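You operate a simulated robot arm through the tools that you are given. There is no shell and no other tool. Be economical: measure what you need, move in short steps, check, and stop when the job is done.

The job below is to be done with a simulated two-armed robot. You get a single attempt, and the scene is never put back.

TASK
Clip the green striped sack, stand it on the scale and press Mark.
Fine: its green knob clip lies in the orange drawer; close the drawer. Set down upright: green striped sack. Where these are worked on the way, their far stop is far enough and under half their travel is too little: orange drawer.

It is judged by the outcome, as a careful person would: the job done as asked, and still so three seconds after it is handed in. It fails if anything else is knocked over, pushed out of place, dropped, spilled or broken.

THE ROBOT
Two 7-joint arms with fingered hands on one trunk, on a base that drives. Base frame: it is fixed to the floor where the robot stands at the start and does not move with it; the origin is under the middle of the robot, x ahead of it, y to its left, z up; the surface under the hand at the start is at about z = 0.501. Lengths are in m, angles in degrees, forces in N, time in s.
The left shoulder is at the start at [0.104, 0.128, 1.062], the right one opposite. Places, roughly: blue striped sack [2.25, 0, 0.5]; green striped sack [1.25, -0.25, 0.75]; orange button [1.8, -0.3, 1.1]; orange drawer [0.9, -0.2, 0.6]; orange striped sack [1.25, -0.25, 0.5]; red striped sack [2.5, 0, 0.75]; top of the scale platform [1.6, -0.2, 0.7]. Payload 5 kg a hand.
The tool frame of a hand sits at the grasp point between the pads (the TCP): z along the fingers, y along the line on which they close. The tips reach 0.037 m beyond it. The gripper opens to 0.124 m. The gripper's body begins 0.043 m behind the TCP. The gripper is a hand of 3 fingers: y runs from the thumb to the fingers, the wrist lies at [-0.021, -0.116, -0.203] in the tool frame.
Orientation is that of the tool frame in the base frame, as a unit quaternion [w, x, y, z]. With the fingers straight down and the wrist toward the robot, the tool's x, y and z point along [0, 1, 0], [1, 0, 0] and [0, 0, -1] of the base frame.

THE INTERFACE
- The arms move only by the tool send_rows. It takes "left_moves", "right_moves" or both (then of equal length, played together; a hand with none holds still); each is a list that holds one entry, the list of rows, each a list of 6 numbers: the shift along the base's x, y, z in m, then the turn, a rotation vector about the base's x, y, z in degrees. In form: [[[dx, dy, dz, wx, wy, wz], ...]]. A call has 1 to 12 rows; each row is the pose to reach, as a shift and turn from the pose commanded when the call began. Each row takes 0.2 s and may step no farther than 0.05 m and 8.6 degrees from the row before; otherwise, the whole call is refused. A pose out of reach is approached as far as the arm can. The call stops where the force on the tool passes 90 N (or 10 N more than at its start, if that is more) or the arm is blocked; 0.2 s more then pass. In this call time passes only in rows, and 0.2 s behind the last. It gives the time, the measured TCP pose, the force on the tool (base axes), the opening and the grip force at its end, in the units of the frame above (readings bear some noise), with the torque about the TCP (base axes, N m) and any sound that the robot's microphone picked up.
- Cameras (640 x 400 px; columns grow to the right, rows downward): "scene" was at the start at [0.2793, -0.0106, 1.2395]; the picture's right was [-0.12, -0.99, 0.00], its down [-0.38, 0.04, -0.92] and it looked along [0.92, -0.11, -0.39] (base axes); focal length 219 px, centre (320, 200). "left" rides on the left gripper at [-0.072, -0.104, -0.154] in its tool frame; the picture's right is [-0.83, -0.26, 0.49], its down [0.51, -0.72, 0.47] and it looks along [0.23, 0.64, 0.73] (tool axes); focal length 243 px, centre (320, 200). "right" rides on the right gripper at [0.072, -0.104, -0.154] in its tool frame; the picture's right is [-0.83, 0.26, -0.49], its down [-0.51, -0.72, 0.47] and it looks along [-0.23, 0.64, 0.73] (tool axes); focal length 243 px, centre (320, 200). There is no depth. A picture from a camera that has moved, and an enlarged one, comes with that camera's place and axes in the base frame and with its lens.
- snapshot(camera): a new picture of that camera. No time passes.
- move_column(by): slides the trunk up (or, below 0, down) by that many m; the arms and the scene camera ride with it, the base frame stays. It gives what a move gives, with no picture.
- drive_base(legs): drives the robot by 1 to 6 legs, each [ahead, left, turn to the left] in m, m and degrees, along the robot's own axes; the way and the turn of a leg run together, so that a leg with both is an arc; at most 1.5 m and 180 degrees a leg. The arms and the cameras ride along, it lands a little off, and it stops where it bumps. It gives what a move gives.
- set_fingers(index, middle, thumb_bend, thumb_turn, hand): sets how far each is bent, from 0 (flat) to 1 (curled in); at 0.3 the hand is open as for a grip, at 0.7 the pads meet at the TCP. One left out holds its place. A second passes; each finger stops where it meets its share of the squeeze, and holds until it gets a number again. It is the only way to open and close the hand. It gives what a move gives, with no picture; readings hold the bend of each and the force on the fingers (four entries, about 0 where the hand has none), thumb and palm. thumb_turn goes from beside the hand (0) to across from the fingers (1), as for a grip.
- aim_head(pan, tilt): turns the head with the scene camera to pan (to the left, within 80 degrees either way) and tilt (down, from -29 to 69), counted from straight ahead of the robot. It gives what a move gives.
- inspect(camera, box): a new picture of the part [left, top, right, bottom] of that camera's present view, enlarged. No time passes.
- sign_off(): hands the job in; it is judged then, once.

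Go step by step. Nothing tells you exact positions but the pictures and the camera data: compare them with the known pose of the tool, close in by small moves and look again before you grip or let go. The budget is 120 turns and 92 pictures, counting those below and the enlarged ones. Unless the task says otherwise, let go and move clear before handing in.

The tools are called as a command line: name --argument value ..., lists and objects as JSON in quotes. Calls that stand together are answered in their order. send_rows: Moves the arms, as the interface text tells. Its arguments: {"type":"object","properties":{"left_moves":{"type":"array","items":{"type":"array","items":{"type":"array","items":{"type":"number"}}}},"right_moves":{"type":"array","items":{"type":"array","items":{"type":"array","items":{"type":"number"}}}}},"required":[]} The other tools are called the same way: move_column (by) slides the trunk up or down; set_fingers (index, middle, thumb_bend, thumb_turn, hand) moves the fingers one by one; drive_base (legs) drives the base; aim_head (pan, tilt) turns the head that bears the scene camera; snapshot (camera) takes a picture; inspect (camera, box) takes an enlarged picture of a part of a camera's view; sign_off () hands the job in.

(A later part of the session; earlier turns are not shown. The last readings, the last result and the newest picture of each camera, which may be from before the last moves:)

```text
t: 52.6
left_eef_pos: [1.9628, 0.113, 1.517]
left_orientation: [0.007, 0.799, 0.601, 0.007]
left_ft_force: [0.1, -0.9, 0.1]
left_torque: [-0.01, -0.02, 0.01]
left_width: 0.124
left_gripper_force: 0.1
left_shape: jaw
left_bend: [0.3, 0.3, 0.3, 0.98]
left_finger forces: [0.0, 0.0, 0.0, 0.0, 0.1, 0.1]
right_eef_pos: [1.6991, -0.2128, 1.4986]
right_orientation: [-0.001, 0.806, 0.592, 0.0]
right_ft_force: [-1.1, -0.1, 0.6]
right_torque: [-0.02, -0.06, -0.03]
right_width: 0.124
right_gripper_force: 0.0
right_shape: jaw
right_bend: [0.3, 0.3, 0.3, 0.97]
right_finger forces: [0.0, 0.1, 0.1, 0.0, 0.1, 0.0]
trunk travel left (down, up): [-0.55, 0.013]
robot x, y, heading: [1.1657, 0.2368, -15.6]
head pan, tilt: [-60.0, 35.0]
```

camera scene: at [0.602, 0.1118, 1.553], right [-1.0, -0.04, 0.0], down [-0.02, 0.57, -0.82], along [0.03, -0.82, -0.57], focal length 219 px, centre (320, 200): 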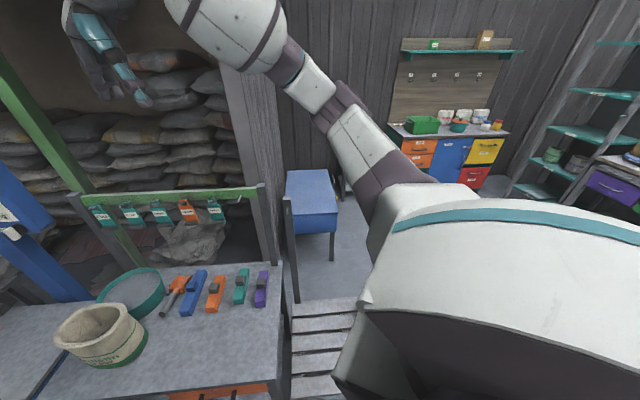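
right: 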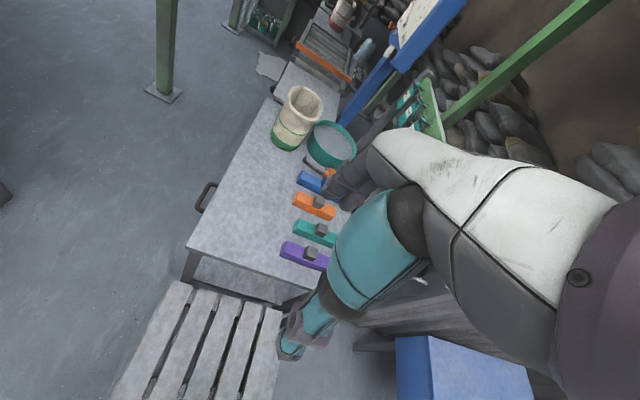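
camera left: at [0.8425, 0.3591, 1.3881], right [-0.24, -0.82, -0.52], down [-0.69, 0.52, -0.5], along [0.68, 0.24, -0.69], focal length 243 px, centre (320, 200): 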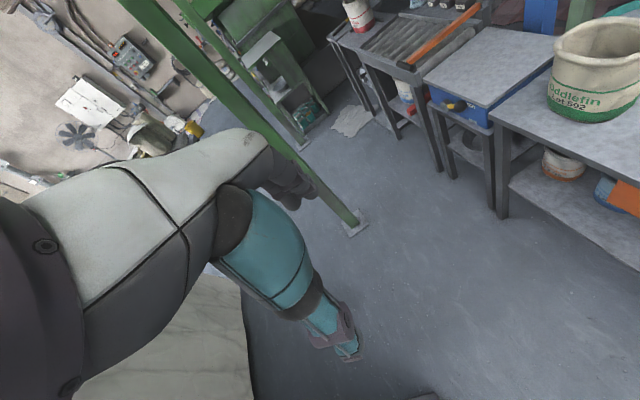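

Now beside the bench. I back away to y≈0.5 and turn to face the bench (heading -90).

drive_base --legs '[[-0.08, 0.26, 0], [0, 0, -74]]'

aim_head --pan 0 --tilt 45

snapshot --camera "scene"

```text
t: 54.9
left_eef_pos: [1.9572, 0.3194, 1.5139]
left_orientation: [0.006, 0.802, 0.597, 0.007]
left_ft_force: [0.0, -0.4, 0.6]
left_torque: [0.07, -0.03, 0.01]
left_width: 0.1242
left_gripper_force: 0.1
left_shape: jaw
left_bend: [0.3, 0.3, 0.3, 0.98]
left_finger forces: [0.0, 0.1, 0.1, 0.0, 0.0, 0.0]
right_eef_pos: [1.6974, 0.0024, 1.4958]
right_orientation: [-0.002, 0.805, 0.593, -0.001]
right_ft_force: [-0.8, 0.1, -0.5]
right_torque: [-0.01, 0.02, 0.03]
right_width: 0.1241
right_gripper_force: 0.0
right_shape: jaw
right_bend: [0.3, 0.3, 0.3, 0.97]
right_finger forces: [0.0, 0.1, 0.0, 0.0, 0.1, 0.0]
trunk travel left (down, up): [-0.55, 0.013]
robot x, y, heading: [1.1582, 0.4443, -15.7]
head pan, tilt: [-60.0, 35.0]
stopped in leg 1: the robot was blocked; the commanded pose is now the measured one
```

```text
t: 56.2
left_eef_pos: [1.9561, 0.3195, 1.5148]
left_orientation: [0.006, 0.801, 0.598, 0.007]
left_ft_force: [-0.2, 0.3, 0.9]
left_torque: [0.0, 0.01, -0.01]
left_width: 0.1241
left_gripper_force: 0.0
left_shape: jaw
left_bend: [0.3, 0.3, 0.3, 0.98]
left_finger forces: [0.0, 0.0, 0.0, 0.0, 0.0, 0.0]
right_eef_pos: [1.6975, 0.003, 1.4988]
right_orientation: [-0.003, 0.805, 0.593, -0.001]
right_ft_force: [0.4, -0.7, 0.0]
right_torque: [0.02, -0.02, -0.01]
right_width: 0.124
right_gripper_force: 0.1
right_shape: jaw
right_bend: [0.3, 0.3, 0.3, 0.97]
right_finger forces: [0.0, 0.0, 0.1, 0.0, 0.0, 0.0]
trunk travel left (down, up): [-0.55, 0.013]
robot x, y, heading: [1.1565, 0.4493, -15.8]
head pan, tilt: [0.0, 45.0]
```

```text
66 pictures are left
camera scene: at [1.2843, 0.4129, 1.5382], right [-0.27, -0.96, 0.0], down [-0.68, 0.19, -0.71], along [0.68, -0.19, -0.71], focal length 219 px, centre (320, 200)
```

scene: 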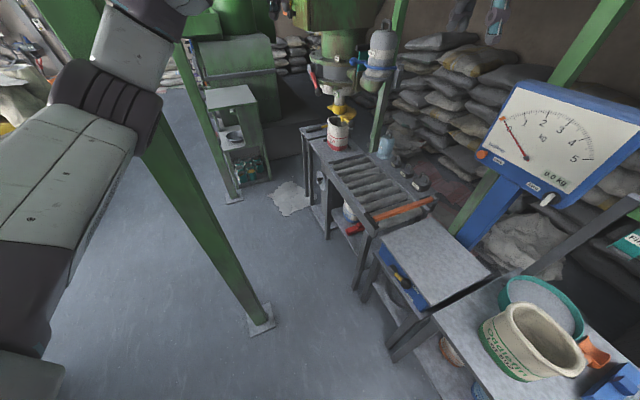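

The left arm grazed the green post; y≈0.45 is enough. I turn to face the bench.

drive_base --legs '[[0, 0, -40], [0, 0, -34]]'

aim_head --pan 0 --tilt 50

snapshot --camera "scene"

aim_head --pan 45 --tilt 40

snapshot --camera "scene"

```text
t: 60.1
left_eef_pos: [1.2598, -0.3544, 1.5141]
left_orientation: [0.008, 1.0, -0.005, 0.003]
left_ft_force: [0.2, 0.6, 0.1]
left_torque: [0.0, -0.02, -0.01]
left_width: 0.1243
left_gripper_force: 0.0
left_shape: jaw
left_bend: [0.3, 0.3, 0.3, 0.97]
left_finger forces: [0.0, 0.1, 0.0, 0.0, 0.1, 0.0]
right_eef_pos: [0.8807, -0.1924, 1.4967]
right_orientation: [-0.003, 1.0, -0.011, 0.0]
right_ft_force: [0.5, -0.1, -0.3]
right_torque: [0.01, -0.03, 0.0]
right_width: 0.124
right_gripper_force: 0.0
right_shape: jaw
right_bend: [0.3, 0.3, 0.3, 0.97]
right_finger forces: [0.0, 0.1, 0.0, 0.1, 0.0, 0.1]
trunk travel left (down, up): [-0.55, 0.013]
robot x, y, heading: [1.1571, 0.4472, -89.8]
head pan, tilt: [0.0, 45.0]
```

```text
t: 60.8
left_eef_pos: [1.26, -0.3548, 1.514]
left_orientation: [0.008, 1.0, -0.005, 0.002]
left_ft_force: [0.0, 0.0, 0.7]
left_torque: [0.02, -0.05, 0.02]
left_width: 0.1241
left_gripper_force: 0.1
left_shape: jaw
left_bend: [0.3, 0.3, 0.3, 0.97]
left_finger forces: [0.0, 0.1, 0.0, 0.1, 0.1, 0.0]
right_eef_pos: [0.8804, -0.1903, 1.4977]
right_orientation: [-0.002, 1.0, -0.01, 0.001]
right_ft_force: [0.3, -0.2, -0.2]
right_torque: [-0.03, 0.01, 0.0]
right_width: 0.1238
right_gripper_force: 0.1
right_shape: jaw
right_bend: [0.3, 0.3, 0.3, 0.97]
right_finger forces: [0.0, 0.0, 0.0, 0.0, 0.0, 0.0]
trunk travel left (down, up): [-0.55, 0.013]
robot x, y, heading: [1.1617, 0.4444, -89.8]
head pan, tilt: [0.0, 50.0]
```

```text
65 pictures are left
camera scene: at [1.1632, 0.3242, 1.5312], right [-1.0, 0.0, 0.0], down [0.0, 0.77, -0.64], along [0.0, -0.64, -0.77], focal length 219 px, centre (320, 200)
```

scene: 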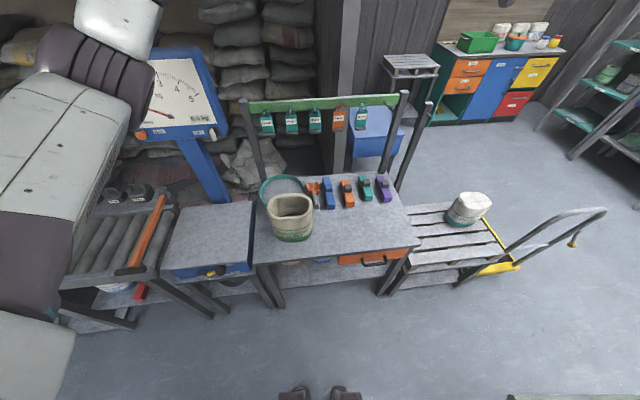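

```text
t: 61.9
left_eef_pos: [1.2576, -0.353, 1.5144]
left_orientation: [0.008, 1.0, -0.005, 0.002]
left_ft_force: [-0.7, -0.4, -0.9]
left_torque: [0.01, 0.01, 0.03]
left_width: 0.1241
left_gripper_force: 0.1
left_shape: jaw
left_bend: [0.3, 0.3, 0.3, 0.97]
left_finger forces: [0.0, 0.0, 0.0, 0.0, 0.0, 0.0]
right_eef_pos: [0.8801, -0.1905, 1.4987]
right_orientation: [-0.003, 1.0, -0.01, 0.0]
right_ft_force: [-0.6, -0.5, 0.1]
right_torque: [-0.02, -0.01, 0.03]
right_width: 0.1242
right_gripper_force: 0.2
right_shape: jaw
right_bend: [0.3, 0.3, 0.3, 0.97]
right_finger forces: [0.1, 0.1, 0.1, 0.0, 0.0, 0.0]
trunk travel left (down, up): [-0.55, 0.013]
robot x, y, heading: [1.1593, 0.4484, -90.0]
head pan, tilt: [45.0, 40.0]
```

```text
64 pictures are left
camera scene: at [1.2229, 0.3416, 1.5454], right [-0.71, -0.71, 0.0], down [-0.46, 0.45, -0.77], along [0.54, -0.54, -0.64], focal length 219 px, centre (320, 200)
```

scene: 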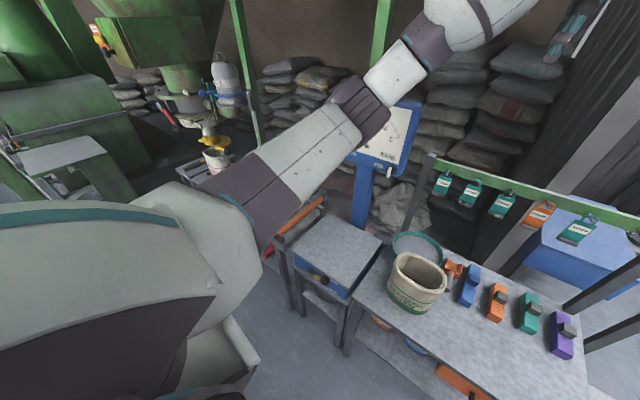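

From here everything is in view: the bench is turned about 8°, sack near (1.30, -0.21), drawer handle near (0.92, -0.07). I look closer at sack, clips and drawer.

aim_head --pan 0 --tilt 50

inspect --camera "scene" --box '[240, 160, 420, 280]'

snapshot --camera "left"

snapshot --camera "right"

```text
t: 63.0
left_eef_pos: [1.2582, -0.354, 1.5145]
left_orientation: [0.008, 1.0, -0.006, 0.002]
left_ft_force: [0.4, 1.1, 0.4]
left_torque: [0.01, 0.03, 0.0]
left_width: 0.1241
left_gripper_force: 0.1
left_shape: jaw
left_bend: [0.3, 0.3, 0.3, 0.97]
left_finger forces: [0.0, 0.0, 0.0, 0.0, 0.0, 0.0]
right_eef_pos: [0.8795, -0.1912, 1.498]
right_orientation: [-0.003, 1.0, -0.01, 0.001]
right_ft_force: [-0.2, 0.3, 0.5]
right_torque: [-0.01, 0.0, 0.0]
right_width: 0.124
right_gripper_force: 0.1
right_shape: jaw
right_bend: [0.3, 0.3, 0.3, 0.97]
right_finger forces: [0.0, 0.0, 0.1, 0.0, 0.1, 0.0]
trunk travel left (down, up): [-0.55, 0.013]
robot x, y, heading: [1.1599, 0.4489, -89.8]
head pan, tilt: [0.0, 50.0]
```

```text
3.33 times, centred on (330, 220) of scene
camera zoom: at [1.1629, 0.3245, 1.5312], right [-1.0, 0.0, 0.0], down [0.0, 0.77, -0.64], along [0.0, -0.64, -0.77], focal length 731 px, centre (287, 133)
```

zoom: 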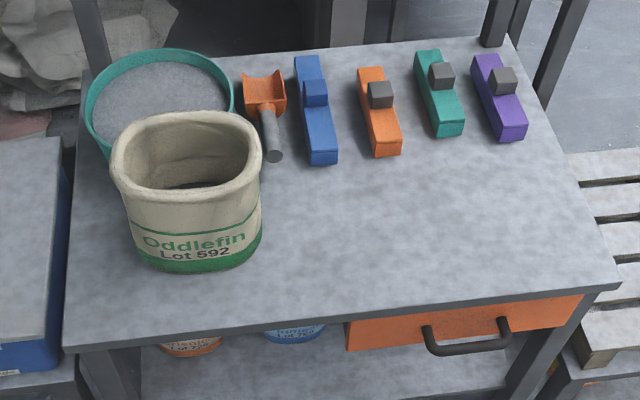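

```text
62 pictures are left
camera left: at [1.1855, -0.2462, 1.665], right [-0.83, 0.26, -0.5], down [0.52, 0.71, -0.48], along [0.23, -0.66, -0.72], focal length 243 px, centre (320, 200)
```

left: 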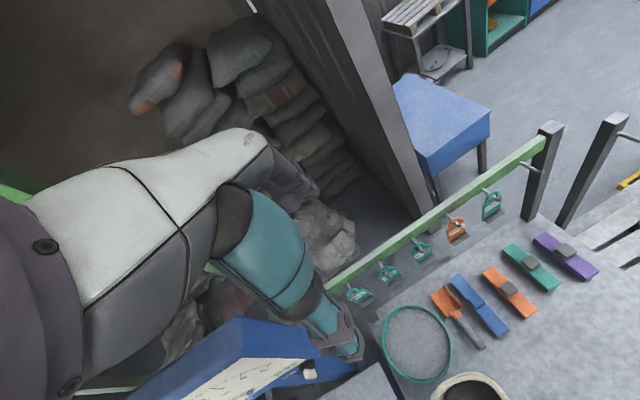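

```text
61 pictures are left
camera right: at [0.9559, -0.0883, 1.6522], right [-0.84, -0.25, 0.49], down [-0.49, 0.73, -0.47], along [-0.24, -0.63, -0.74], focal length 243 px, centre (320, 200)
```

right: 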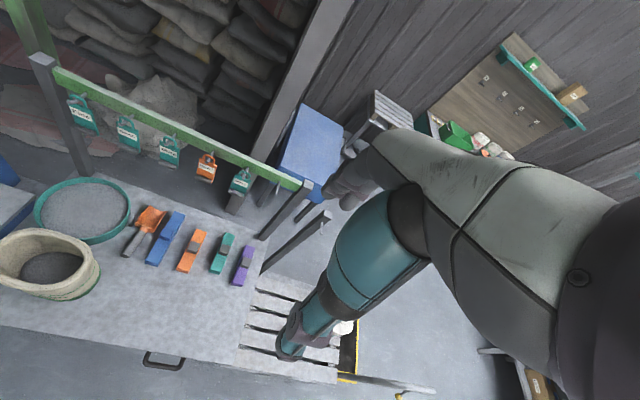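

I'll draw both hands back toward the robot, then lower the trunk for drawer work.

send_rows --right_moves '[[[0.01, 0.045, 0, 0, 0, 0], [0.02, 0.09, 0, 0, 0, 0], [0.03, 0.135, 0, 0, 0, 0], [0.04, 0.18, 0, 0, 0, 0], [0.05, 0.225, 0, 0, 0, 0], [0.05, 0.25, 0, 0, 0, 0]]]' --left_moves '[[[0.02, 0.04, 0, 0, 0, 0], [0.04, 0.08, 0, 0, 0, 0], [0.06, 0.12, 0, 0, 0, 0], [0.08, 0.16, 0, 0, 0, 0], [0.1, 0.2, 0, 0, 0, 0], [0.12, 0.24, 0, 0, 0, 0]]]'

move_column --by -0.3

snapshot --camera "right"

snapshot --camera "scene"

```text
t: 64.4
left_eef_pos: [1.3792, -0.1089, 1.5156]
left_orientation: [0.01, 1.0, -0.005, 0.001]
left_ft_force: [-0.3, -0.7, 0.0]
left_torque: [-0.04, 0.04, -0.03]
left_width: 0.1242
left_gripper_force: 0.0
left_shape: jaw
left_bend: [0.3, 0.3, 0.3, 0.97]
left_finger forces: [0.0, 0.0, 0.1, 0.0, 0.0, 0.0]
right_eef_pos: [0.933, 0.0633, 1.4992]
right_orientation: [-0.001, 1.0, -0.01, 0.0]
right_ft_force: [0.8, 0.9, -0.4]
right_torque: [-0.02, 0.03, -0.03]
right_width: 0.1239
right_gripper_force: 0.0
right_shape: jaw
right_bend: [0.3, 0.3, 0.3, 0.97]
right_finger forces: [0.1, 0.0, 0.1, 0.0, 0.0, 0.1]
trunk travel left (down, up): [-0.55, 0.013]
robot x, y, heading: [1.1569, 0.4503, -89.9]
head pan, tilt: [0.0, 50.0]
```

```text
t: 67.4
left_eef_pos: [1.3775, -0.1133, 1.2145]
left_orientation: [0.009, 1.0, -0.005, 0.002]
left_ft_force: [-0.2, -1.1, -0.2]
left_torque: [-0.02, -0.01, 0.0]
left_width: 0.1238
left_gripper_force: 0.1
left_shape: jaw
left_bend: [0.3, 0.3, 0.3, 0.97]
left_finger forces: [0.1, 0.0, 0.0, 0.0, 0.0, 0.0]
right_eef_pos: [0.9294, 0.0592, 1.198]
right_orientation: [-0.002, 1.0, -0.01, 0.0]
right_ft_force: [-0.6, 0.0, -0.2]
right_torque: [0.03, 0.02, 0.01]
right_width: 0.124
right_gripper_force: 0.1
right_shape: jaw
right_bend: [0.3, 0.3, 0.3, 0.97]
right_finger forces: [0.0, 0.1, 0.0, 0.1, 0.1, 0.1]
trunk travel left (down, up): [-0.25, 0.313]
robot x, y, heading: [1.1592, 0.4495, -89.6]
head pan, tilt: [0.0, 50.0]
```

```text
60 pictures are left
camera right: at [1.0059, 0.162, 1.3524], right [-0.84, -0.25, 0.49], down [-0.49, 0.73, -0.47], along [-0.24, -0.63, -0.73], focal length 243 px, centre (320, 200)
```

right: 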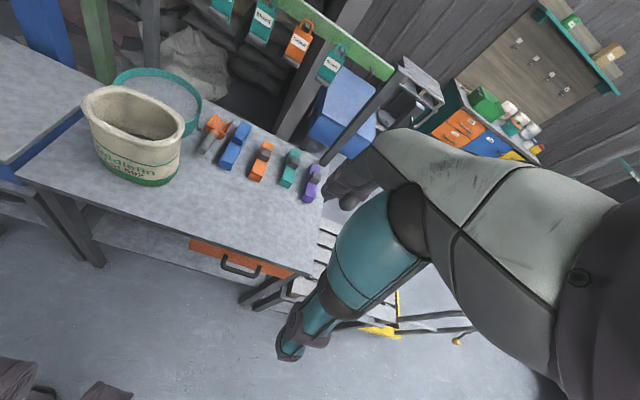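

```text
59 pictures are left
camera scene: at [1.1632, 0.1861, 1.1986], right [-1.0, 0.0, 0.0], down [0.0, 0.77, -0.64], along [0.0, -0.64, -0.77], focal length 219 px, centre (320, 200)
```

scene: 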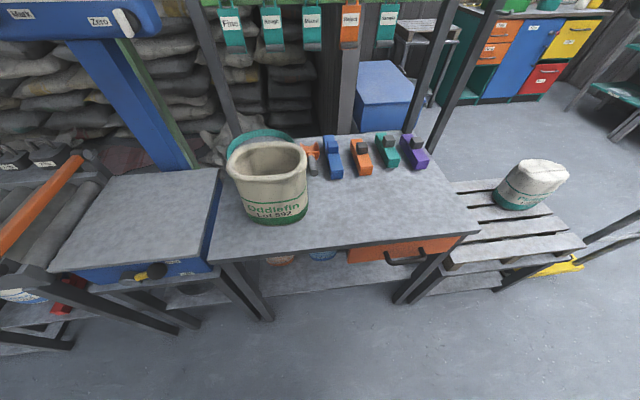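

Triangulated: handle bar centre (0.928, -0.070, 0.622), table top z≈0.70, sack rim about 0.165 × 0.11 at (1.275, -0.18, 0.90). I back off slightly for drawer room and turn the right hand to point forward.

drive_base --legs '[[-0.12, 0.08, 0]]'

send_rows --right_moves '[[[0.02, 0.02, -0.05, 0, 0, 7.3], [0.02, 0.03, -0.1, -7.9, -1.0, 7.3], [0.02, 0.03, -0.15, -15.8, -2.0, 7.2], [0.01, 0.03, -0.2, -23.6, -2.0, 7], [0.01, 0.03, -0.25, -31.4, -2.5, 7], [0, 0.03, -0.3, -39.2, -3, 6.8]]]'

```text
t: 68.8
left_eef_pos: [1.4564, 0.0072, 1.2141]
left_orientation: [0.009, 1.0, -0.005, 0.003]
left_ft_force: [0.5, 0.0, 0.6]
left_torque: [0.02, -0.04, 0.0]
left_width: 0.1242
left_gripper_force: 0.0
left_shape: jaw
left_bend: [0.3, 0.3, 0.3, 0.97]
left_finger forces: [0.0, 0.0, 0.1, 0.0, 0.0, 0.0]
right_eef_pos: [1.0082, 0.1801, 1.1987]
right_orientation: [-0.003, 1.0, -0.011, 0.001]
right_ft_force: [-0.2, -0.3, 0.1]
right_torque: [0.02, -0.01, 0.01]
right_width: 0.1242
right_gripper_force: 0.1
right_shape: jaw
right_bend: [0.3, 0.3, 0.3, 0.97]
right_finger forces: [0.0, 0.1, 0.0, 0.0, 0.0, 0.1]
trunk travel left (down, up): [-0.25, 0.313]
robot x, y, heading: [1.2385, 0.5668, -89.6]
head pan, tilt: [0.0, 50.0]
```

```text
refused: row 1 steps farther than a row can; nothing moved
```

Row step was slightly too long; I resend with smaller steps, and pre-shape the fingers.

set_fingers --hand "right" --index 0.45 --middle 0.45 --thumb_bend 0.45

send_rows --right_moves '[[[-0.0079, -0.0108, -0.0417, -7.5, -0.55, 0.55], [-0.0158, -0.0217, -0.0833, -15, -1.1, 1.1], [-0.0238, -0.0325, -0.125, -22.5, -1.65, 1.65], [-0.0317, -0.0433, -0.1667, -30, -2.2, 2.2], [-0.0396, -0.0542, -0.2083, -37.5, -2.75, 2.75], [-0.0475, -0.065, -0.25, -45, -3.3, 3.3], [-0.0554, -0.0758, -0.2917, -52.5, -3.85, 3.85], [-0.0633, -0.0867, -0.3333, -60, -4.4, 4.4], [-0.0713, -0.0975, -0.375, -67.5, -4.95, 4.95], [-0.0792, -0.1083, -0.4167, -75, -5.5, 5.5], [-0.0871, -0.1192, -0.4583, -82.5, -6.05, 6.05], [-0.095, -0.13, -0.5, -89.9, -6.6, 6.6]]]'

snapshot --camera "scene"

snapshot --camera "right"

```text
t: 69.8
left_eef_pos: [1.4575, 0.0072, 1.2132]
left_orientation: [0.009, 1.0, -0.005, 0.001]
left_ft_force: [0.6, -0.4, -0.8]
left_torque: [0.01, 0.0, 0.01]
left_width: 0.1236
left_gripper_force: 0.1
left_shape: jaw
left_bend: [0.3, 0.3, 0.3, 0.97]
left_finger forces: [0.0, 0.0, 0.0, 0.0, 0.1, 0.0]
right_eef_pos: [1.0093, 0.1798, 1.1973]
right_orientation: [-0.003, 1.0, -0.01, 0.0]
right_ft_force: [0.6, 0.2, -0.2]
right_torque: [-0.03, 0.02, 0.01]
right_width: 0.0837
right_gripper_force: 0.0
right_shape: fingers
right_bend: [0.45, 0.45, 0.45, 0.97]
right_finger forces: [0.0, 0.0, 0.0, 0.0, 0.1, 0.0]
trunk travel left (down, up): [-0.25, 0.313]
robot x, y, heading: [1.2376, 0.5681, -89.8]
head pan, tilt: [0.0, 50.0]
```

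```text
t: 72.6
left_eef_pos: [1.5234, 0.045, 1.214]
left_orientation: [0.007, 0.996, 0.09, 0.011]
left_ft_force: [1.0, 1.7, 0.4]
left_torque: [-0.18, 0.07, -0.01]
left_width: 0.1243
left_gripper_force: 0.1
left_shape: jaw
left_bend: [0.3, 0.3, 0.3, 0.98]
left_finger forces: [0.0, 0.0, 0.0, 0.1, 0.0, 0.1]
right_eef_pos: [0.851, -0.0074, 0.8872]
right_orientation: [0.694, 0.697, 0.126, 0.131]
right_ft_force: [0.9, -0.5, 0.5]
right_torque: [0.01, 0.01, -0.02]
right_width: 0.0833
right_gripper_force: 0.1
right_shape: fingers
right_bend: [0.45, 0.45, 0.45, 0.97]
right_finger forces: [0.0, 0.0, 0.1, 0.0, 0.0, 0.1]
right hand out of reach, approached as far as the arm can: row 1, 2, 3, 4, 5, 6, 7, 8, 9, 10, 11, 12
trunk travel left (down, up): [-0.25, 0.313]
robot x, y, heading: [1.2239, 0.5633, -78.7]
head pan, tilt: [0.0, 50.0]
stopped in row 12 (right hand): the arm was blocked; the commanded pose is now the measured one
```

```text
58 pictures are left
camera scene: at [1.256, 0.2979, 1.1961], right [-0.98, -0.19, -0.02], down [-0.14, 0.76, -0.64], along [0.14, -0.63, -0.77], focal length 219 px, centre (320, 200)
```

scene: 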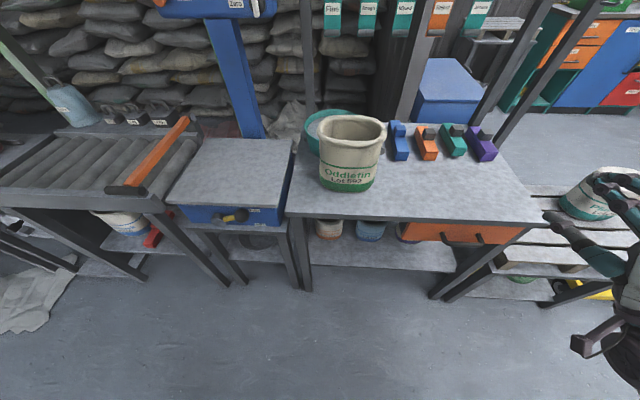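

```text
57 pictures are left
camera right: at [0.8649, 0.1634, 0.7847], right [-0.95, 0.16, 0.25], down [-0.3, -0.62, -0.73], along [0.04, -0.77, 0.64], focal length 243 px, centre (320, 200)
```

right: 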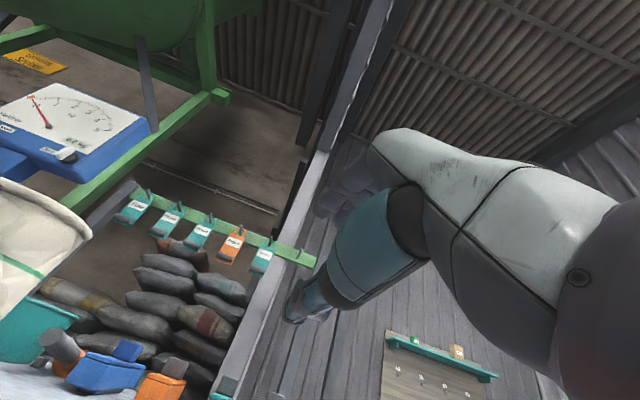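

The robot got shoved round (elbow against the wall end), so a horizontal hand here is too cramped. I'll use a 45° tilt instead: first rotate the hand back partway and move the base away from the wall.

send_rows --right_moves '[[[0, 0, 0.01, 7, 2.7, 0], [0, 0, 0.02, 14, 5.3, 0], [0, 0, 0.03, 21, 8, 0], [0, 0, 0.04, 28, 10.7, 0], [0, 0, 0.05, 35, 13.4, 0], [0, 0, 0.06, 42, 16, 0]]]'

drive_base --legs '[[0.04, 0.1, 0], [0, 0, -20]]'

aim_head --pan -20 --tilt 50

snapshot --camera "scene"

```text
t: 74.0
left_eef_pos: [1.5367, 0.055, 1.2141]
left_orientation: [0.008, 0.997, 0.082, 0.003]
left_ft_force: [0.1, -0.1, 0.8]
left_torque: [0.02, 0.02, -0.02]
left_width: 0.1242
left_gripper_force: 0.1
left_shape: jaw
left_bend: [0.3, 0.3, 0.3, 0.97]
left_finger forces: [0.1, 0.1, 0.0, 0.0, 0.0, 0.0]
right_eef_pos: [0.8507, 0.0085, 0.9523]
right_orientation: [0.374, 0.911, 0.162, 0.061]
right_ft_force: [0.4, 0.5, 0.3]
right_torque: [0.01, 0.01, -0.03]
right_width: 0.0832
right_gripper_force: 0.0
right_shape: fingers
right_bend: [0.45, 0.45, 0.45, 0.97]
right_finger forces: [0.0, 0.0, 0.1, 0.0, 0.0, 0.0]
right hand out of reach, approached as far as the arm can: row 6
trunk travel left (down, up): [-0.25, 0.313]
robot x, y, heading: [1.2256, 0.5699, -79.8]
head pan, tilt: [0.0, 50.0]
```

```text
t: 76.0
left_eef_pos: [1.6314, 0.0139, 1.2129]
left_orientation: [0.006, 0.997, 0.075, 0.004]
left_ft_force: [0.6, 0.8, 0.9]
left_torque: [-0.09, 0.07, 0.0]
left_width: 0.124
left_gripper_force: 0.0
left_shape: jaw
left_bend: [0.3, 0.3, 0.3, 0.97]
left_finger forces: [0.0, 0.0, 0.0, 0.0, 0.0, 0.1]
right_eef_pos: [0.9547, -0.0232, 0.9523]
right_orientation: [0.376, 0.91, 0.165, 0.062]
right_ft_force: [0.4, -0.1, 1.3]
right_torque: [0.02, 0.07, -0.08]
right_width: 0.0835
right_gripper_force: 0.1
right_shape: fingers
right_bend: [0.45, 0.45, 0.45, 0.98]
right_finger forces: [0.0, 0.0, 0.1, 0.1, 0.0, 0.0]
trunk travel left (down, up): [-0.25, 0.313]
robot x, y, heading: [1.327, 0.5378, -80.6]
head pan, tilt: [0.0, 50.0]
stopped in leg 2: the robot was blocked; the commanded pose is now the measured one
```

```text
t: 76.8
left_eef_pos: [1.6276, 0.0081, 1.2106]
left_orientation: [0.004, 0.997, 0.072, 0.005]
left_ft_force: [1.4, -0.9, 0.0]
left_torque: [-0.01, 0.02, -0.02]
left_width: 0.1238
left_gripper_force: 0.0
left_shape: jaw
left_bend: [0.3, 0.3, 0.3, 0.97]
left_finger forces: [0.1, 0.0, 0.0, 0.1, 0.0, 0.0]
right_eef_pos: [0.9505, -0.0243, 0.9471]
right_orientation: [0.373, 0.912, 0.162, 0.062]
right_ft_force: [-0.1, 0.4, 0.4]
right_torque: [-0.01, 0.0, -0.02]
right_width: 0.0834
right_gripper_force: 0.0
right_shape: fingers
right_bend: [0.45, 0.45, 0.45, 0.98]
right_finger forces: [0.1, 0.0, 0.0, 0.0, 0.0, 0.0]
trunk travel left (down, up): [-0.25, 0.313]
robot x, y, heading: [1.3286, 0.5406, -80.9]
head pan, tilt: [-20.0, 50.0]
```

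```text
56 pictures are left
camera scene: at [1.3424, 0.271, 1.1955], right [-0.98, 0.19, 0.0], down [0.15, 0.76, -0.63], along [-0.12, -0.62, -0.77], focal length 219 px, centre (320, 200)
```

scene: 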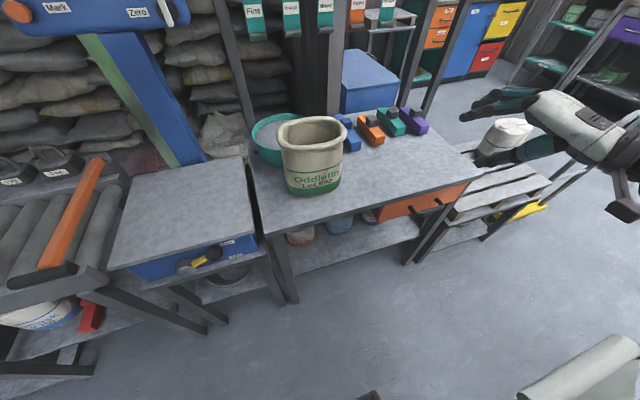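

Turning right is blocked; I check the right elbow.

aim_head --pan -80 --tilt 30

snapshot --camera "scene"

```text
t: 78.1
left_eef_pos: [1.6282, 0.0078, 1.2088]
left_orientation: [0.003, 0.997, 0.073, 0.005]
left_ft_force: [-0.1, -0.3, 0.1]
left_torque: [0.01, 0.0, -0.01]
left_width: 0.1239
left_gripper_force: 0.1
left_shape: jaw
left_bend: [0.3, 0.3, 0.3, 0.97]
left_finger forces: [0.1, 0.0, 0.1, 0.1, 0.0, 0.1]
right_eef_pos: [0.9499, -0.0244, 0.9474]
right_orientation: [0.373, 0.912, 0.162, 0.062]
right_ft_force: [-0.8, 1.2, 0.1]
right_torque: [-0.03, 0.0, 0.02]
right_width: 0.0834
right_gripper_force: 0.1
right_shape: fingers
right_bend: [0.45, 0.45, 0.45, 0.98]
right_finger forces: [0.0, 0.1, 0.0, 0.0, 0.1, 0.0]
trunk travel left (down, up): [-0.25, 0.313]
robot x, y, heading: [1.324, 0.5437, -80.7]
head pan, tilt: [-80.0, 30.0]
```

```text
55 pictures are left
camera scene: at [1.2713, 0.3167, 1.2253], right [-0.33, 0.94, 0.01], down [0.48, 0.17, -0.86], along [-0.82, -0.28, -0.51], focal length 219 px, centre (320, 200)
```

scene: 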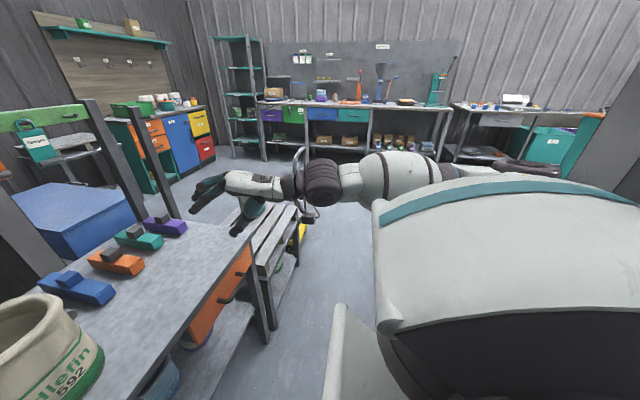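

The right elbow sticks out near the wall end (0.86, 0.62). I move the base further left (+x) and a bit nearer the bench, then turn toward the drawer.

send_rows --left_moves '[[[-0.045, 0, 0, 0, 0, 0], [-0.09, 0, 0, 0, 0, 0], [-0.135, 0, 0, 0, 0, 0], [-0.18, 0, 0, 0, 0, 0]]]'

drive_base --legs '[[0.06, 0.1, 0], [0, 0, -25]]'

```text
t: 79.1
left_eef_pos: [1.4475, 0.0053, 1.2087]
left_orientation: [0.003, 0.997, 0.073, 0.005]
left_ft_force: [0.1, -0.8, -0.4]
left_torque: [-0.03, 0.0, 0.01]
left_width: 0.1238
left_gripper_force: 0.0
left_shape: jaw
left_bend: [0.3, 0.3, 0.3, 0.97]
left_finger forces: [0.0, 0.0, 0.1, 0.1, 0.0, 0.0]
right_eef_pos: [0.9502, -0.0234, 0.9477]
right_orientation: [0.373, 0.911, 0.162, 0.062]
right_ft_force: [-0.3, 0.1, -0.7]
right_torque: [0.02, 0.03, 0.0]
right_width: 0.0835
right_gripper_force: 0.2
right_shape: fingers
right_bend: [0.45, 0.45, 0.45, 0.98]
right_finger forces: [0.1, 0.1, 0.0, 0.0, 0.0, 0.0]
trunk travel left (down, up): [-0.25, 0.313]
robot x, y, heading: [1.3316, 0.5446, -80.8]
head pan, tilt: [-80.0, 30.0]
```

```text
t: 79.8
left_eef_pos: [1.453, 0.0129, 1.2133]
left_orientation: [0.007, 0.997, 0.076, 0.005]
left_ft_force: [0.5, 1.1, 0.8]
left_torque: [-0.05, 0.0, 0.01]
left_width: 0.1237
left_gripper_force: 0.0
left_shape: jaw
left_bend: [0.3, 0.3, 0.3, 0.97]
left_finger forces: [0.0, 0.0, 0.0, 0.1, 0.1, 0.0]
right_eef_pos: [0.9571, -0.0212, 0.9533]
right_orientation: [0.376, 0.909, 0.168, 0.062]
right_ft_force: [0.4, 1.0, -0.2]
right_torque: [0.0, 0.02, -0.04]
right_width: 0.0833
right_gripper_force: 0.0
right_shape: fingers
right_bend: [0.45, 0.45, 0.45, 0.98]
right_finger forces: [0.0, 0.1, 0.0, 0.0, 0.1, 0.1]
trunk travel left (down, up): [-0.25, 0.313]
robot x, y, heading: [1.3261, 0.5408, -80.1]
head pan, tilt: [-80.0, 30.0]
stopped in leg 1: the robot was blocked; the commanded pose is now the measured one
```

Moving left is blocked too, so I look at the left side.

aim_head --pan 80 --tilt 45

snapshot --camera "scene"

```text
t: 82.2
left_eef_pos: [1.4498, 0.01, 1.209]
left_orientation: [0.006, 0.997, 0.074, 0.004]
left_ft_force: [0.3, 0.3, -0.5]
left_torque: [-0.01, 0.0, 0.04]
left_width: 0.1238
left_gripper_force: 0.1
left_shape: jaw
left_bend: [0.3, 0.3, 0.3, 0.97]
left_finger forces: [0.1, 0.0, 0.1, 0.1, 0.1, 0.0]
right_eef_pos: [0.9547, -0.023, 0.9505]
right_orientation: [0.374, 0.911, 0.165, 0.062]
right_ft_force: [-0.2, -0.1, -0.3]
right_torque: [-0.01, -0.03, 0.02]
right_width: 0.0833
right_gripper_force: 0.0
right_shape: fingers
right_bend: [0.45, 0.45, 0.45, 0.98]
right_finger forces: [0.0, 0.1, 0.1, 0.0, 0.0, 0.1]
trunk travel left (down, up): [-0.25, 0.313]
robot x, y, heading: [1.33, 0.5431, -80.7]
head pan, tilt: [80.0, 45.0]
```

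```text
54 pictures are left
camera scene: at [1.4398, 0.3494, 1.2044], right [-0.01, -1.0, -0.01], down [-0.71, 0.01, -0.71], along [0.71, 0.0, -0.71], focal length 219 px, centre (320, 200)
```

scene: 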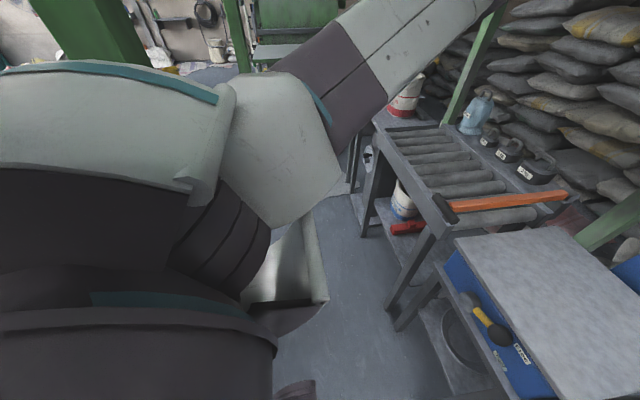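

The left shoulder is beside the green post. I come nearer to the bench first (y≈0.44), then slide left and turn.

drive_base --legs '[[0.11, 0, 0], [0, 0.08, 0], [0, 0, -20]]'

aim_head --pan -25 --tilt 50

snapshot --camera "scene"

```text
t: 85.0
left_eef_pos: [1.4896, -0.0921, 1.2136]
left_orientation: [0.009, 1.0, 0.017, 0.002]
left_ft_force: [0.2, 1.5, 0.3]
left_torque: [-0.06, 0.04, -0.01]
left_width: 0.1238
left_gripper_force: 0.1
left_shape: jaw
left_bend: [0.3, 0.3, 0.3, 0.97]
left_finger forces: [0.0, 0.1, 0.1, 0.0, 0.0, 0.0]
right_eef_pos: [0.9994, -0.0737, 0.9566]
right_orientation: [0.381, 0.916, 0.122, 0.041]
right_ft_force: [1.2, 0.2, 0.7]
right_torque: [0.01, 0.03, -0.06]
right_width: 0.0836
right_gripper_force: 0.1
right_shape: fingers
right_bend: [0.45, 0.45, 0.45, 0.97]
right_finger forces: [0.0, 0.1, 0.0, 0.0, 0.0, 0.0]
trunk travel left (down, up): [-0.25, 0.313]
robot x, y, heading: [1.4271, 0.4426, -87.4]
head pan, tilt: [80.0, 45.0]
stopped in leg 3: the robot was blocked; the commanded pose is now the measured one
```

```text
t: 86.9
left_eef_pos: [1.4861, -0.0958, 1.2105]
left_orientation: [0.007, 1.0, 0.016, 0.002]
left_ft_force: [-0.9, -0.8, 0.1]
left_torque: [-0.01, 0.01, 0.01]
left_width: 0.1239
left_gripper_force: 0.0
left_shape: jaw
left_bend: [0.3, 0.3, 0.3, 0.97]
left_finger forces: [0.0, 0.1, 0.1, 0.0, 0.1, 0.0]
right_eef_pos: [0.9943, -0.0755, 0.9538]
right_orientation: [0.379, 0.917, 0.119, 0.042]
right_ft_force: [0.2, -1.1, -0.1]
right_torque: [-0.01, 0.0, -0.01]
right_width: 0.0835
right_gripper_force: 0.0
right_shape: fingers
right_bend: [0.45, 0.45, 0.45, 0.98]
right_finger forces: [0.0, 0.0, 0.0, 0.0, 0.0, 0.1]
trunk travel left (down, up): [-0.25, 0.313]
robot x, y, heading: [1.4239, 0.4452, -87.6]
head pan, tilt: [-25.0, 50.0]
```

```text
53 pictures are left
camera scene: at [1.4051, 0.1812, 1.1969], right [-0.92, 0.38, 0.0], down [0.29, 0.71, -0.64], along [-0.24, -0.59, -0.77], focal length 219 px, centre (320, 200)
```

scene: 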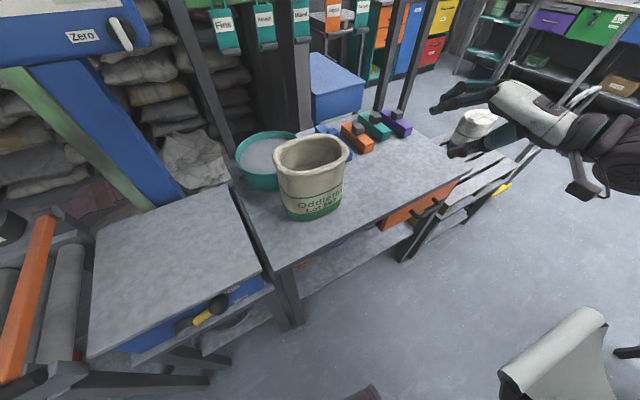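

From here the right arm has room. I bring the hand with a 45° tilt to just in front of the handle.

set_fingers --hand "right" --index 0.5 --middle 0.5 --thumb_bend 0.45

send_rows --right_moves '[[[-0.015, 0.04, -0.01, 0, 0, -2], [-0.03, 0.075, -0.03, 0, 0, -4], [-0.045, 0.09, -0.07, 0, 0, -6], [-0.06, 0.09, -0.115, 0, 0, -7], [-0.07, 0.09, -0.16, 0, 0, -7], [-0.076, 0.09, -0.205, 0, 0, -7], [-0.076, 0.088, -0.24, 0, 0, -7], [-0.076, 0.086, -0.272, 0, 0, -7]]]'

inspect --camera "scene" --box '[340, 100, 640, 290]'

snapshot --camera "right"

```text
t: 87.9
left_eef_pos: [1.4852, -0.0967, 1.212]
left_orientation: [0.007, 1.0, 0.015, 0.003]
left_ft_force: [-1.0, -0.5, -0.1]
left_torque: [0.02, -0.01, 0.01]
left_width: 0.1236
left_gripper_force: 0.1
left_shape: jaw
left_bend: [0.3, 0.3, 0.3, 0.97]
left_finger forces: [0.0, 0.1, 0.0, 0.0, 0.1, 0.1]
right_eef_pos: [0.9958, -0.075, 0.9523]
right_orientation: [0.379, 0.917, 0.119, 0.041]
right_ft_force: [-0.6, 0.2, 0.4]
right_torque: [0.05, 0.02, -0.05]
right_width: 0.076
right_gripper_force: 0.0
right_shape: fingers
right_bend: [0.5, 0.5, 0.45, 0.98]
right_finger forces: [0.1, 0.0, 0.1, 0.0, 0.0, 0.0]
trunk travel left (down, up): [-0.25, 0.313]
robot x, y, heading: [1.429, 0.4457, -87.8]
head pan, tilt: [-25.0, 50.0]
```

```text
t: 89.8
left_eef_pos: [1.561, -0.0973, 1.2066]
left_orientation: [0.005, 0.998, 0.06, -0.008]
left_ft_force: [0.5, 1.4, -0.2]
left_torque: [-0.05, 0.08, -0.01]
left_width: 0.1242
left_gripper_force: 0.1
left_shape: jaw
left_bend: [0.3, 0.3, 0.3, 0.97]
left_finger forces: [0.1, 0.1, 0.0, 0.0, 0.0, 0.1]
right_eef_pos: [0.9801, -0.0442, 0.7029]
right_orientation: [0.391, 0.913, 0.117, 0.026]
right_ft_force: [-15.7, -4.1, 32.2]
right_torque: [-2.0, -0.48, -1.09]
right_width: 0.0956
right_gripper_force: 16.0
right_shape: fingers
right_bend: [0.37, 0.39, 0.45, 0.97]
right_finger forces: [14.7, 17.8, 0.1, 0.0, 0.0, 0.1]
right hand out of reach, approached as far as the arm can: row 1, 2
trunk travel left (down, up): [-0.25, 0.313]
robot x, y, heading: [1.4293, 0.4413, -82.5]
head pan, tilt: [-25.0, 50.0]
stopped in row 8 (right hand): the force on the tool passed its limit at 93 N (the readings are from after the stop); the commanded pose is now the measured one
```

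```text
2.11 times, centred on (490, 195) of scene
camera zoom: at [1.4561, 0.1715, 1.1953], right [-0.95, 0.3, 0.02], down [0.22, 0.74, -0.64], along [-0.21, -0.6, -0.77], focal length 462 px, centre (-38, 210)
```

zoom: 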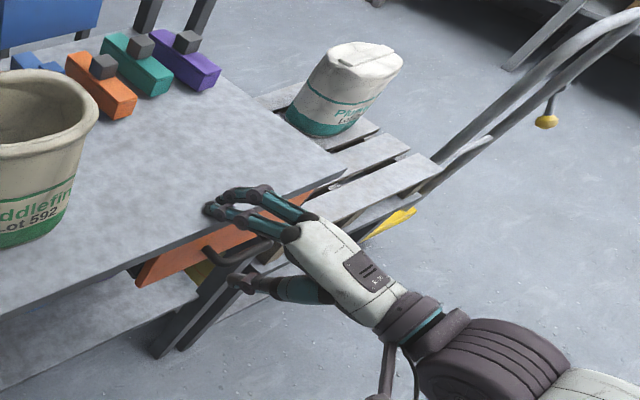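

```text
51 pictures are left
camera right: at [1.0106, 0.1508, 0.7318], right [-0.82, -0.02, 0.57], down [-0.57, 0.03, -0.82], along [0.0, -1.0, -0.04], focal length 243 px, centre (320, 200)
```

right: 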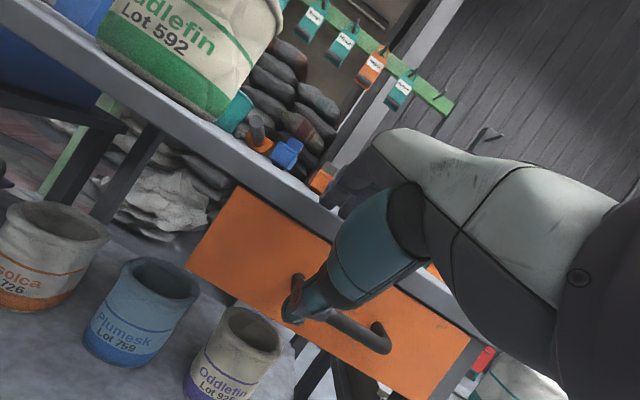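

The fingertips came down on the table edge because the arm can't draw back enough in this stance. Better: stand facing along the lane (-x) and use the left hand, which then has free room to pull the drawer sideways. First lift the right hand and park it.

send_rows --right_moves '[[[0, 0, 0.045, 0, 0, 0], [0, 0, 0.09, 0, 0, 0], [0.02, 0, 0.135, 6, 1, 0], [0.04, 0.02, 0.175, 12, 2, 0], [0.06, 0.04, 0.215, 18, 3, 0], [0.08, 0.06, 0.25, 24, 4, 0], [0.09, 0.09, 0.28, 30, 5, 0], [0.1, 0.12, 0.31, 36, 6, 0], [0.1, 0.14, 0.34, 42, 7, 0], [0.1, 0.15, 0.36, 46, 8, 0]]]'

drive_base --legs '[[0.02, -0.1, 0], [0, 0, -35], [0, 0, -30]]'

aim_head --pan 15 --tilt 50

snapshot --camera "scene"

```text
t: 92.0
left_eef_pos: [1.5299, -0.0817, 1.2153]
left_orientation: [0.011, 0.998, 0.055, 0.003]
left_ft_force: [0.6, -0.3, 0.0]
left_torque: [-0.02, -0.01, -0.01]
left_width: 0.1241
left_gripper_force: 0.1
left_shape: jaw
left_bend: [0.3, 0.3, 0.3, 0.97]
left_finger forces: [0.1, 0.1, 0.0, 0.0, 0.0, 0.0]
right_eef_pos: [1.0166, -0.049, 0.9483]
right_orientation: [0.081, 0.99, 0.113, 0.02]
right_ft_force: [-0.2, -0.1, -0.5]
right_torque: [-0.01, -0.05, 0.02]
right_width: 0.0759
right_gripper_force: 0.0
right_shape: fingers
right_bend: [0.5, 0.48, 0.45, 0.98]
right_finger forces: [0.0, 0.0, 0.0, 0.1, 0.1, 0.0]
right hand out of reach, approached as far as the arm can: row 4, 5, 6, 7, 8, 9, 10
trunk travel left (down, up): [-0.25, 0.313]
robot x, y, heading: [1.4254, 0.4464, -83.0]
head pan, tilt: [-25.0, 50.0]
```

```text
t: 94.8
left_eef_pos: [1.2117, -0.1405, 1.205]
left_orientation: [0.001, 0.989, -0.147, 0.001]
left_ft_force: [1.3, -0.4, 0.5]
left_torque: [-0.02, 0.05, -0.01]
left_width: 0.124
left_gripper_force: 0.2
left_shape: jaw
left_bend: [0.3, 0.3, 0.3, 0.97]
left_finger forces: [0.0, 0.0, 0.1, 0.1, 0.0, 0.0]
right_eef_pos: [0.7595, 0.0973, 0.9316]
right_orientation: [0.066, 0.994, -0.085, 0.011]
right_ft_force: [0.8, -0.6, 0.1]
right_torque: [0.05, 0.05, -0.02]
right_width: 0.0763
right_gripper_force: 0.1
right_shape: fingers
right_bend: [0.5, 0.48, 0.45, 0.98]
right_finger forces: [0.0, 0.0, 0.0, 0.0, 0.1, 0.0]
trunk travel left (down, up): [-0.25, 0.313]
robot x, y, heading: [1.3335, 0.4071, -106.2]
head pan, tilt: [-25.0, 50.0]
stopped in leg 2: the robot was blocked; the commanded pose is now the measured one
```

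```text
t: 95.9
left_eef_pos: [1.2064, -0.143, 1.2025]
left_orientation: [-0.001, 0.989, -0.15, 0.003]
left_ft_force: [0.2, -0.5, -0.2]
left_torque: [-0.05, -0.01, 0.0]
left_width: 0.1239
left_gripper_force: 0.1
left_shape: jaw
left_bend: [0.3, 0.3, 0.3, 0.97]
left_finger forces: [0.0, 0.0, 0.0, 0.0, 0.1, 0.0]
right_eef_pos: [0.7546, 0.0987, 0.9305]
right_orientation: [0.065, 0.994, -0.089, 0.009]
right_ft_force: [0.2, 0.8, 0.2]
right_torque: [0.02, -0.01, 0.01]
right_width: 0.076
right_gripper_force: 0.1
right_shape: fingers
right_bend: [0.5, 0.48, 0.45, 0.98]
right_finger forces: [0.0, 0.0, 0.0, 0.0, 0.0, 0.1]
trunk travel left (down, up): [-0.25, 0.313]
robot x, y, heading: [1.3291, 0.4059, -106.4]
head pan, tilt: [15.0, 50.0]
```

```text
50 pictures are left
camera scene: at [1.2707, 0.1282, 1.1923], right [-1.0, 0.03, -0.01], down [0.03, 0.78, -0.63], along [-0.01, -0.63, -0.78], focal length 219 px, centre (320, 200)
```

scene: 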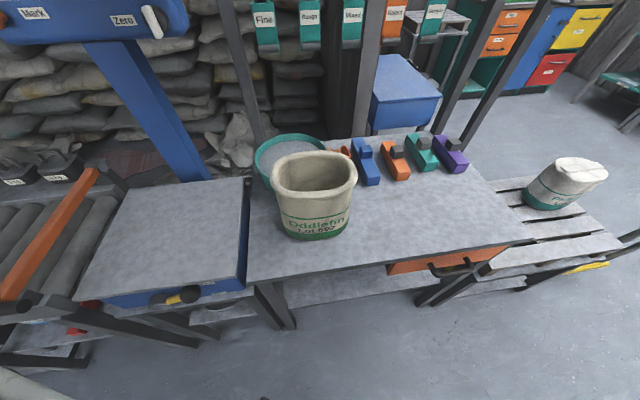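

The right elbow is still what catches the wall. I extend the right hand forward over the bench (high) so its elbow tucks in, then turn.

send_rows --right_moves '[[[0.01, -0.01, 0.045, 0, 0, 0], [0.02, -0.03, 0.085, 0, 0, 0], [0.04, -0.06, 0.115, 0, 0, 0], [0.06, -0.095, 0.14, 0, 0, 0], [0.08, -0.135, 0.155, 0, 0, 0], [0.1, -0.175, 0.17, 0, 0, 0], [0.12, -0.215, 0.18, 0, 0, 0], [0.13, -0.26, 0.19, 0, 0, 0], [0.14, -0.3, 0.2, 0, 0, 0]]]'

drive_base --legs '[[0, 0, -25], [0, 0, -20]]'

```text
t: 97.9
left_eef_pos: [1.2121, -0.1169, 1.2141]
left_orientation: [0.01, 0.988, -0.153, 0.001]
left_ft_force: [-0.5, 0.0, 0.0]
left_torque: [0.04, 0.03, 0.02]
left_width: 0.124
left_gripper_force: 0.0
left_shape: jaw
left_bend: [0.3, 0.3, 0.3, 0.97]
left_finger forces: [0.0, 0.1, 0.1, 0.0, 0.1, 0.0]
right_eef_pos: [0.8986, -0.1803, 1.1427]
right_orientation: [0.075, 0.993, -0.091, 0.007]
right_ft_force: [0.0, 0.1, 0.1]
right_torque: [-0.03, -0.01, -0.02]
right_width: 0.0763
right_gripper_force: 0.1
right_shape: fingers
right_bend: [0.5, 0.48, 0.45, 0.97]
right_finger forces: [0.1, 0.0, 0.0, 0.1, 0.0, 0.1]
right hand out of reach, approached as far as the arm can: row 1, 2, 3, 4, 5, 6
trunk travel left (down, up): [-0.25, 0.313]
robot x, y, heading: [1.3336, 0.4066, -107.0]
head pan, tilt: [15.0, 50.0]
```

```text
t: 99.5
left_eef_pos: [1.0221, -0.0592, 1.2045]
left_orientation: [0.002, 0.944, -0.33, 0.001]
left_ft_force: [0.5, -0.4, -1.0]
left_torque: [-0.01, 0.04, -0.01]
left_width: 0.124
left_gripper_force: 0.2
left_shape: jaw
left_bend: [0.3, 0.3, 0.3, 0.97]
left_finger forces: [0.1, 0.0, 0.0, 0.0, 0.0, 0.0]
right_eef_pos: [0.7065, -0.0061, 1.1238]
right_orientation: [0.062, 0.96, -0.273, -0.005]
right_ft_force: [0.7, -0.2, 0.6]
right_torque: [0.02, 0.0, -0.04]
right_width: 0.0761
right_gripper_force: 0.1
right_shape: fingers
right_bend: [0.5, 0.48, 0.45, 0.98]
right_finger forces: [0.0, 0.0, 0.0, 0.1, 0.1, 0.1]
trunk travel left (down, up): [-0.25, 0.313]
robot x, y, heading: [1.333, 0.4005, -128.1]
head pan, tilt: [15.0, 50.0]
stopped in leg 1: the robot was blocked; the commanded pose is now the measured one
```

Heading is now -128°, good enough. I turn the left hand to align with the bench and lower it in front of the drawer.

send_rows --left_moves '[[[-0.01, 0.02, -0.03, 0, 0, 7.7], [-0.03, 0.04, -0.06, 0, 0, 15.4], [-0.05, 0.06, -0.09, 0, 0, 23], [-0.07, 0.08, -0.12, 0, 0, 30.7], [-0.09, 0.1, -0.15, 0, 0, 38.4], [-0.1, 0.12, -0.18, 0, 0, 46]]]'

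send_rows --left_moves '[[[0, 0.01, -0.03, -7.5, -1, 0], [0, 0.02, -0.06, -15, -2, 0], [0, 0.03, -0.09, -22.5, -3, 0], [0, 0.04, -0.12, -30, -4, 0], [0, 0.04, -0.15, -37.5, -5, 0], [0, 0.04, -0.18, -45, -6, 0]]]'

snapshot --camera "scene"

```text
t: 100.9
left_eef_pos: [0.9199, 0.0623, 1.0237]
left_orientation: [0.0, 0.998, 0.063, 0.008]
left_ft_force: [0.8, -0.1, 0.9]
left_torque: [-0.01, 0.03, -0.01]
left_width: 0.1241
left_gripper_force: 0.0
left_shape: jaw
left_bend: [0.3, 0.3, 0.3, 0.97]
left_finger forces: [0.0, 0.0, 0.1, 0.0, 0.0, 0.1]
right_eef_pos: [0.7046, -0.0053, 1.1249]
right_orientation: [0.061, 0.96, -0.273, -0.005]
right_ft_force: [0.0, 0.0, 0.7]
right_torque: [0.01, 0.02, 0.01]
right_width: 0.0761
right_gripper_force: 0.2
right_shape: fingers
right_bend: [0.5, 0.48, 0.45, 0.98]
right_finger forces: [0.0, 0.1, 0.0, 0.1, 0.1, 0.0]
trunk travel left (down, up): [-0.25, 0.313]
robot x, y, heading: [1.3311, 0.4025, -128.3]
head pan, tilt: [15.0, 50.0]
```

```text
t: 102.3
left_eef_pos: [0.9331, 0.0383, 0.8759]
left_orientation: [0.372, 0.926, 0.059, 0.036]
left_ft_force: [-1.2, -0.5, 0.2]
left_torque: [0.0, -0.01, 0.0]
left_width: 0.1239
left_gripper_force: 0.1
left_shape: jaw
left_bend: [0.3, 0.3, 0.3, 0.97]
left_finger forces: [0.0, 0.1, 0.0, 0.0, 0.1, 0.0]
left hand out of reach, approached as far as the arm can: row 5, 6
right_eef_pos: [0.7032, -0.003, 1.1238]
right_orientation: [0.061, 0.96, -0.273, -0.004]
right_ft_force: [0.3, 0.8, -0.9]
right_torque: [-0.01, -0.01, 0.04]
right_width: 0.076
right_gripper_force: 0.2
right_shape: fingers
right_bend: [0.5, 0.48, 0.45, 0.98]
right_finger forces: [0.0, 0.1, 0.1, 0.0, 0.0, 0.1]
trunk travel left (down, up): [-0.25, 0.313]
robot x, y, heading: [1.3289, 0.4012, -128.5]
head pan, tilt: [15.0, 50.0]
```

```text
49 pictures are left
camera scene: at [1.1898, 0.1584, 1.202], right [-0.98, 0.22, 0.0], down [0.16, 0.69, -0.71], along [-0.15, -0.69, -0.71], focal length 219 px, centre (320, 200)
```

scene: 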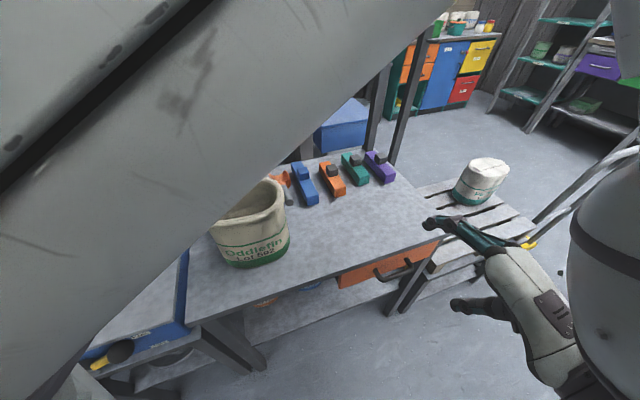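

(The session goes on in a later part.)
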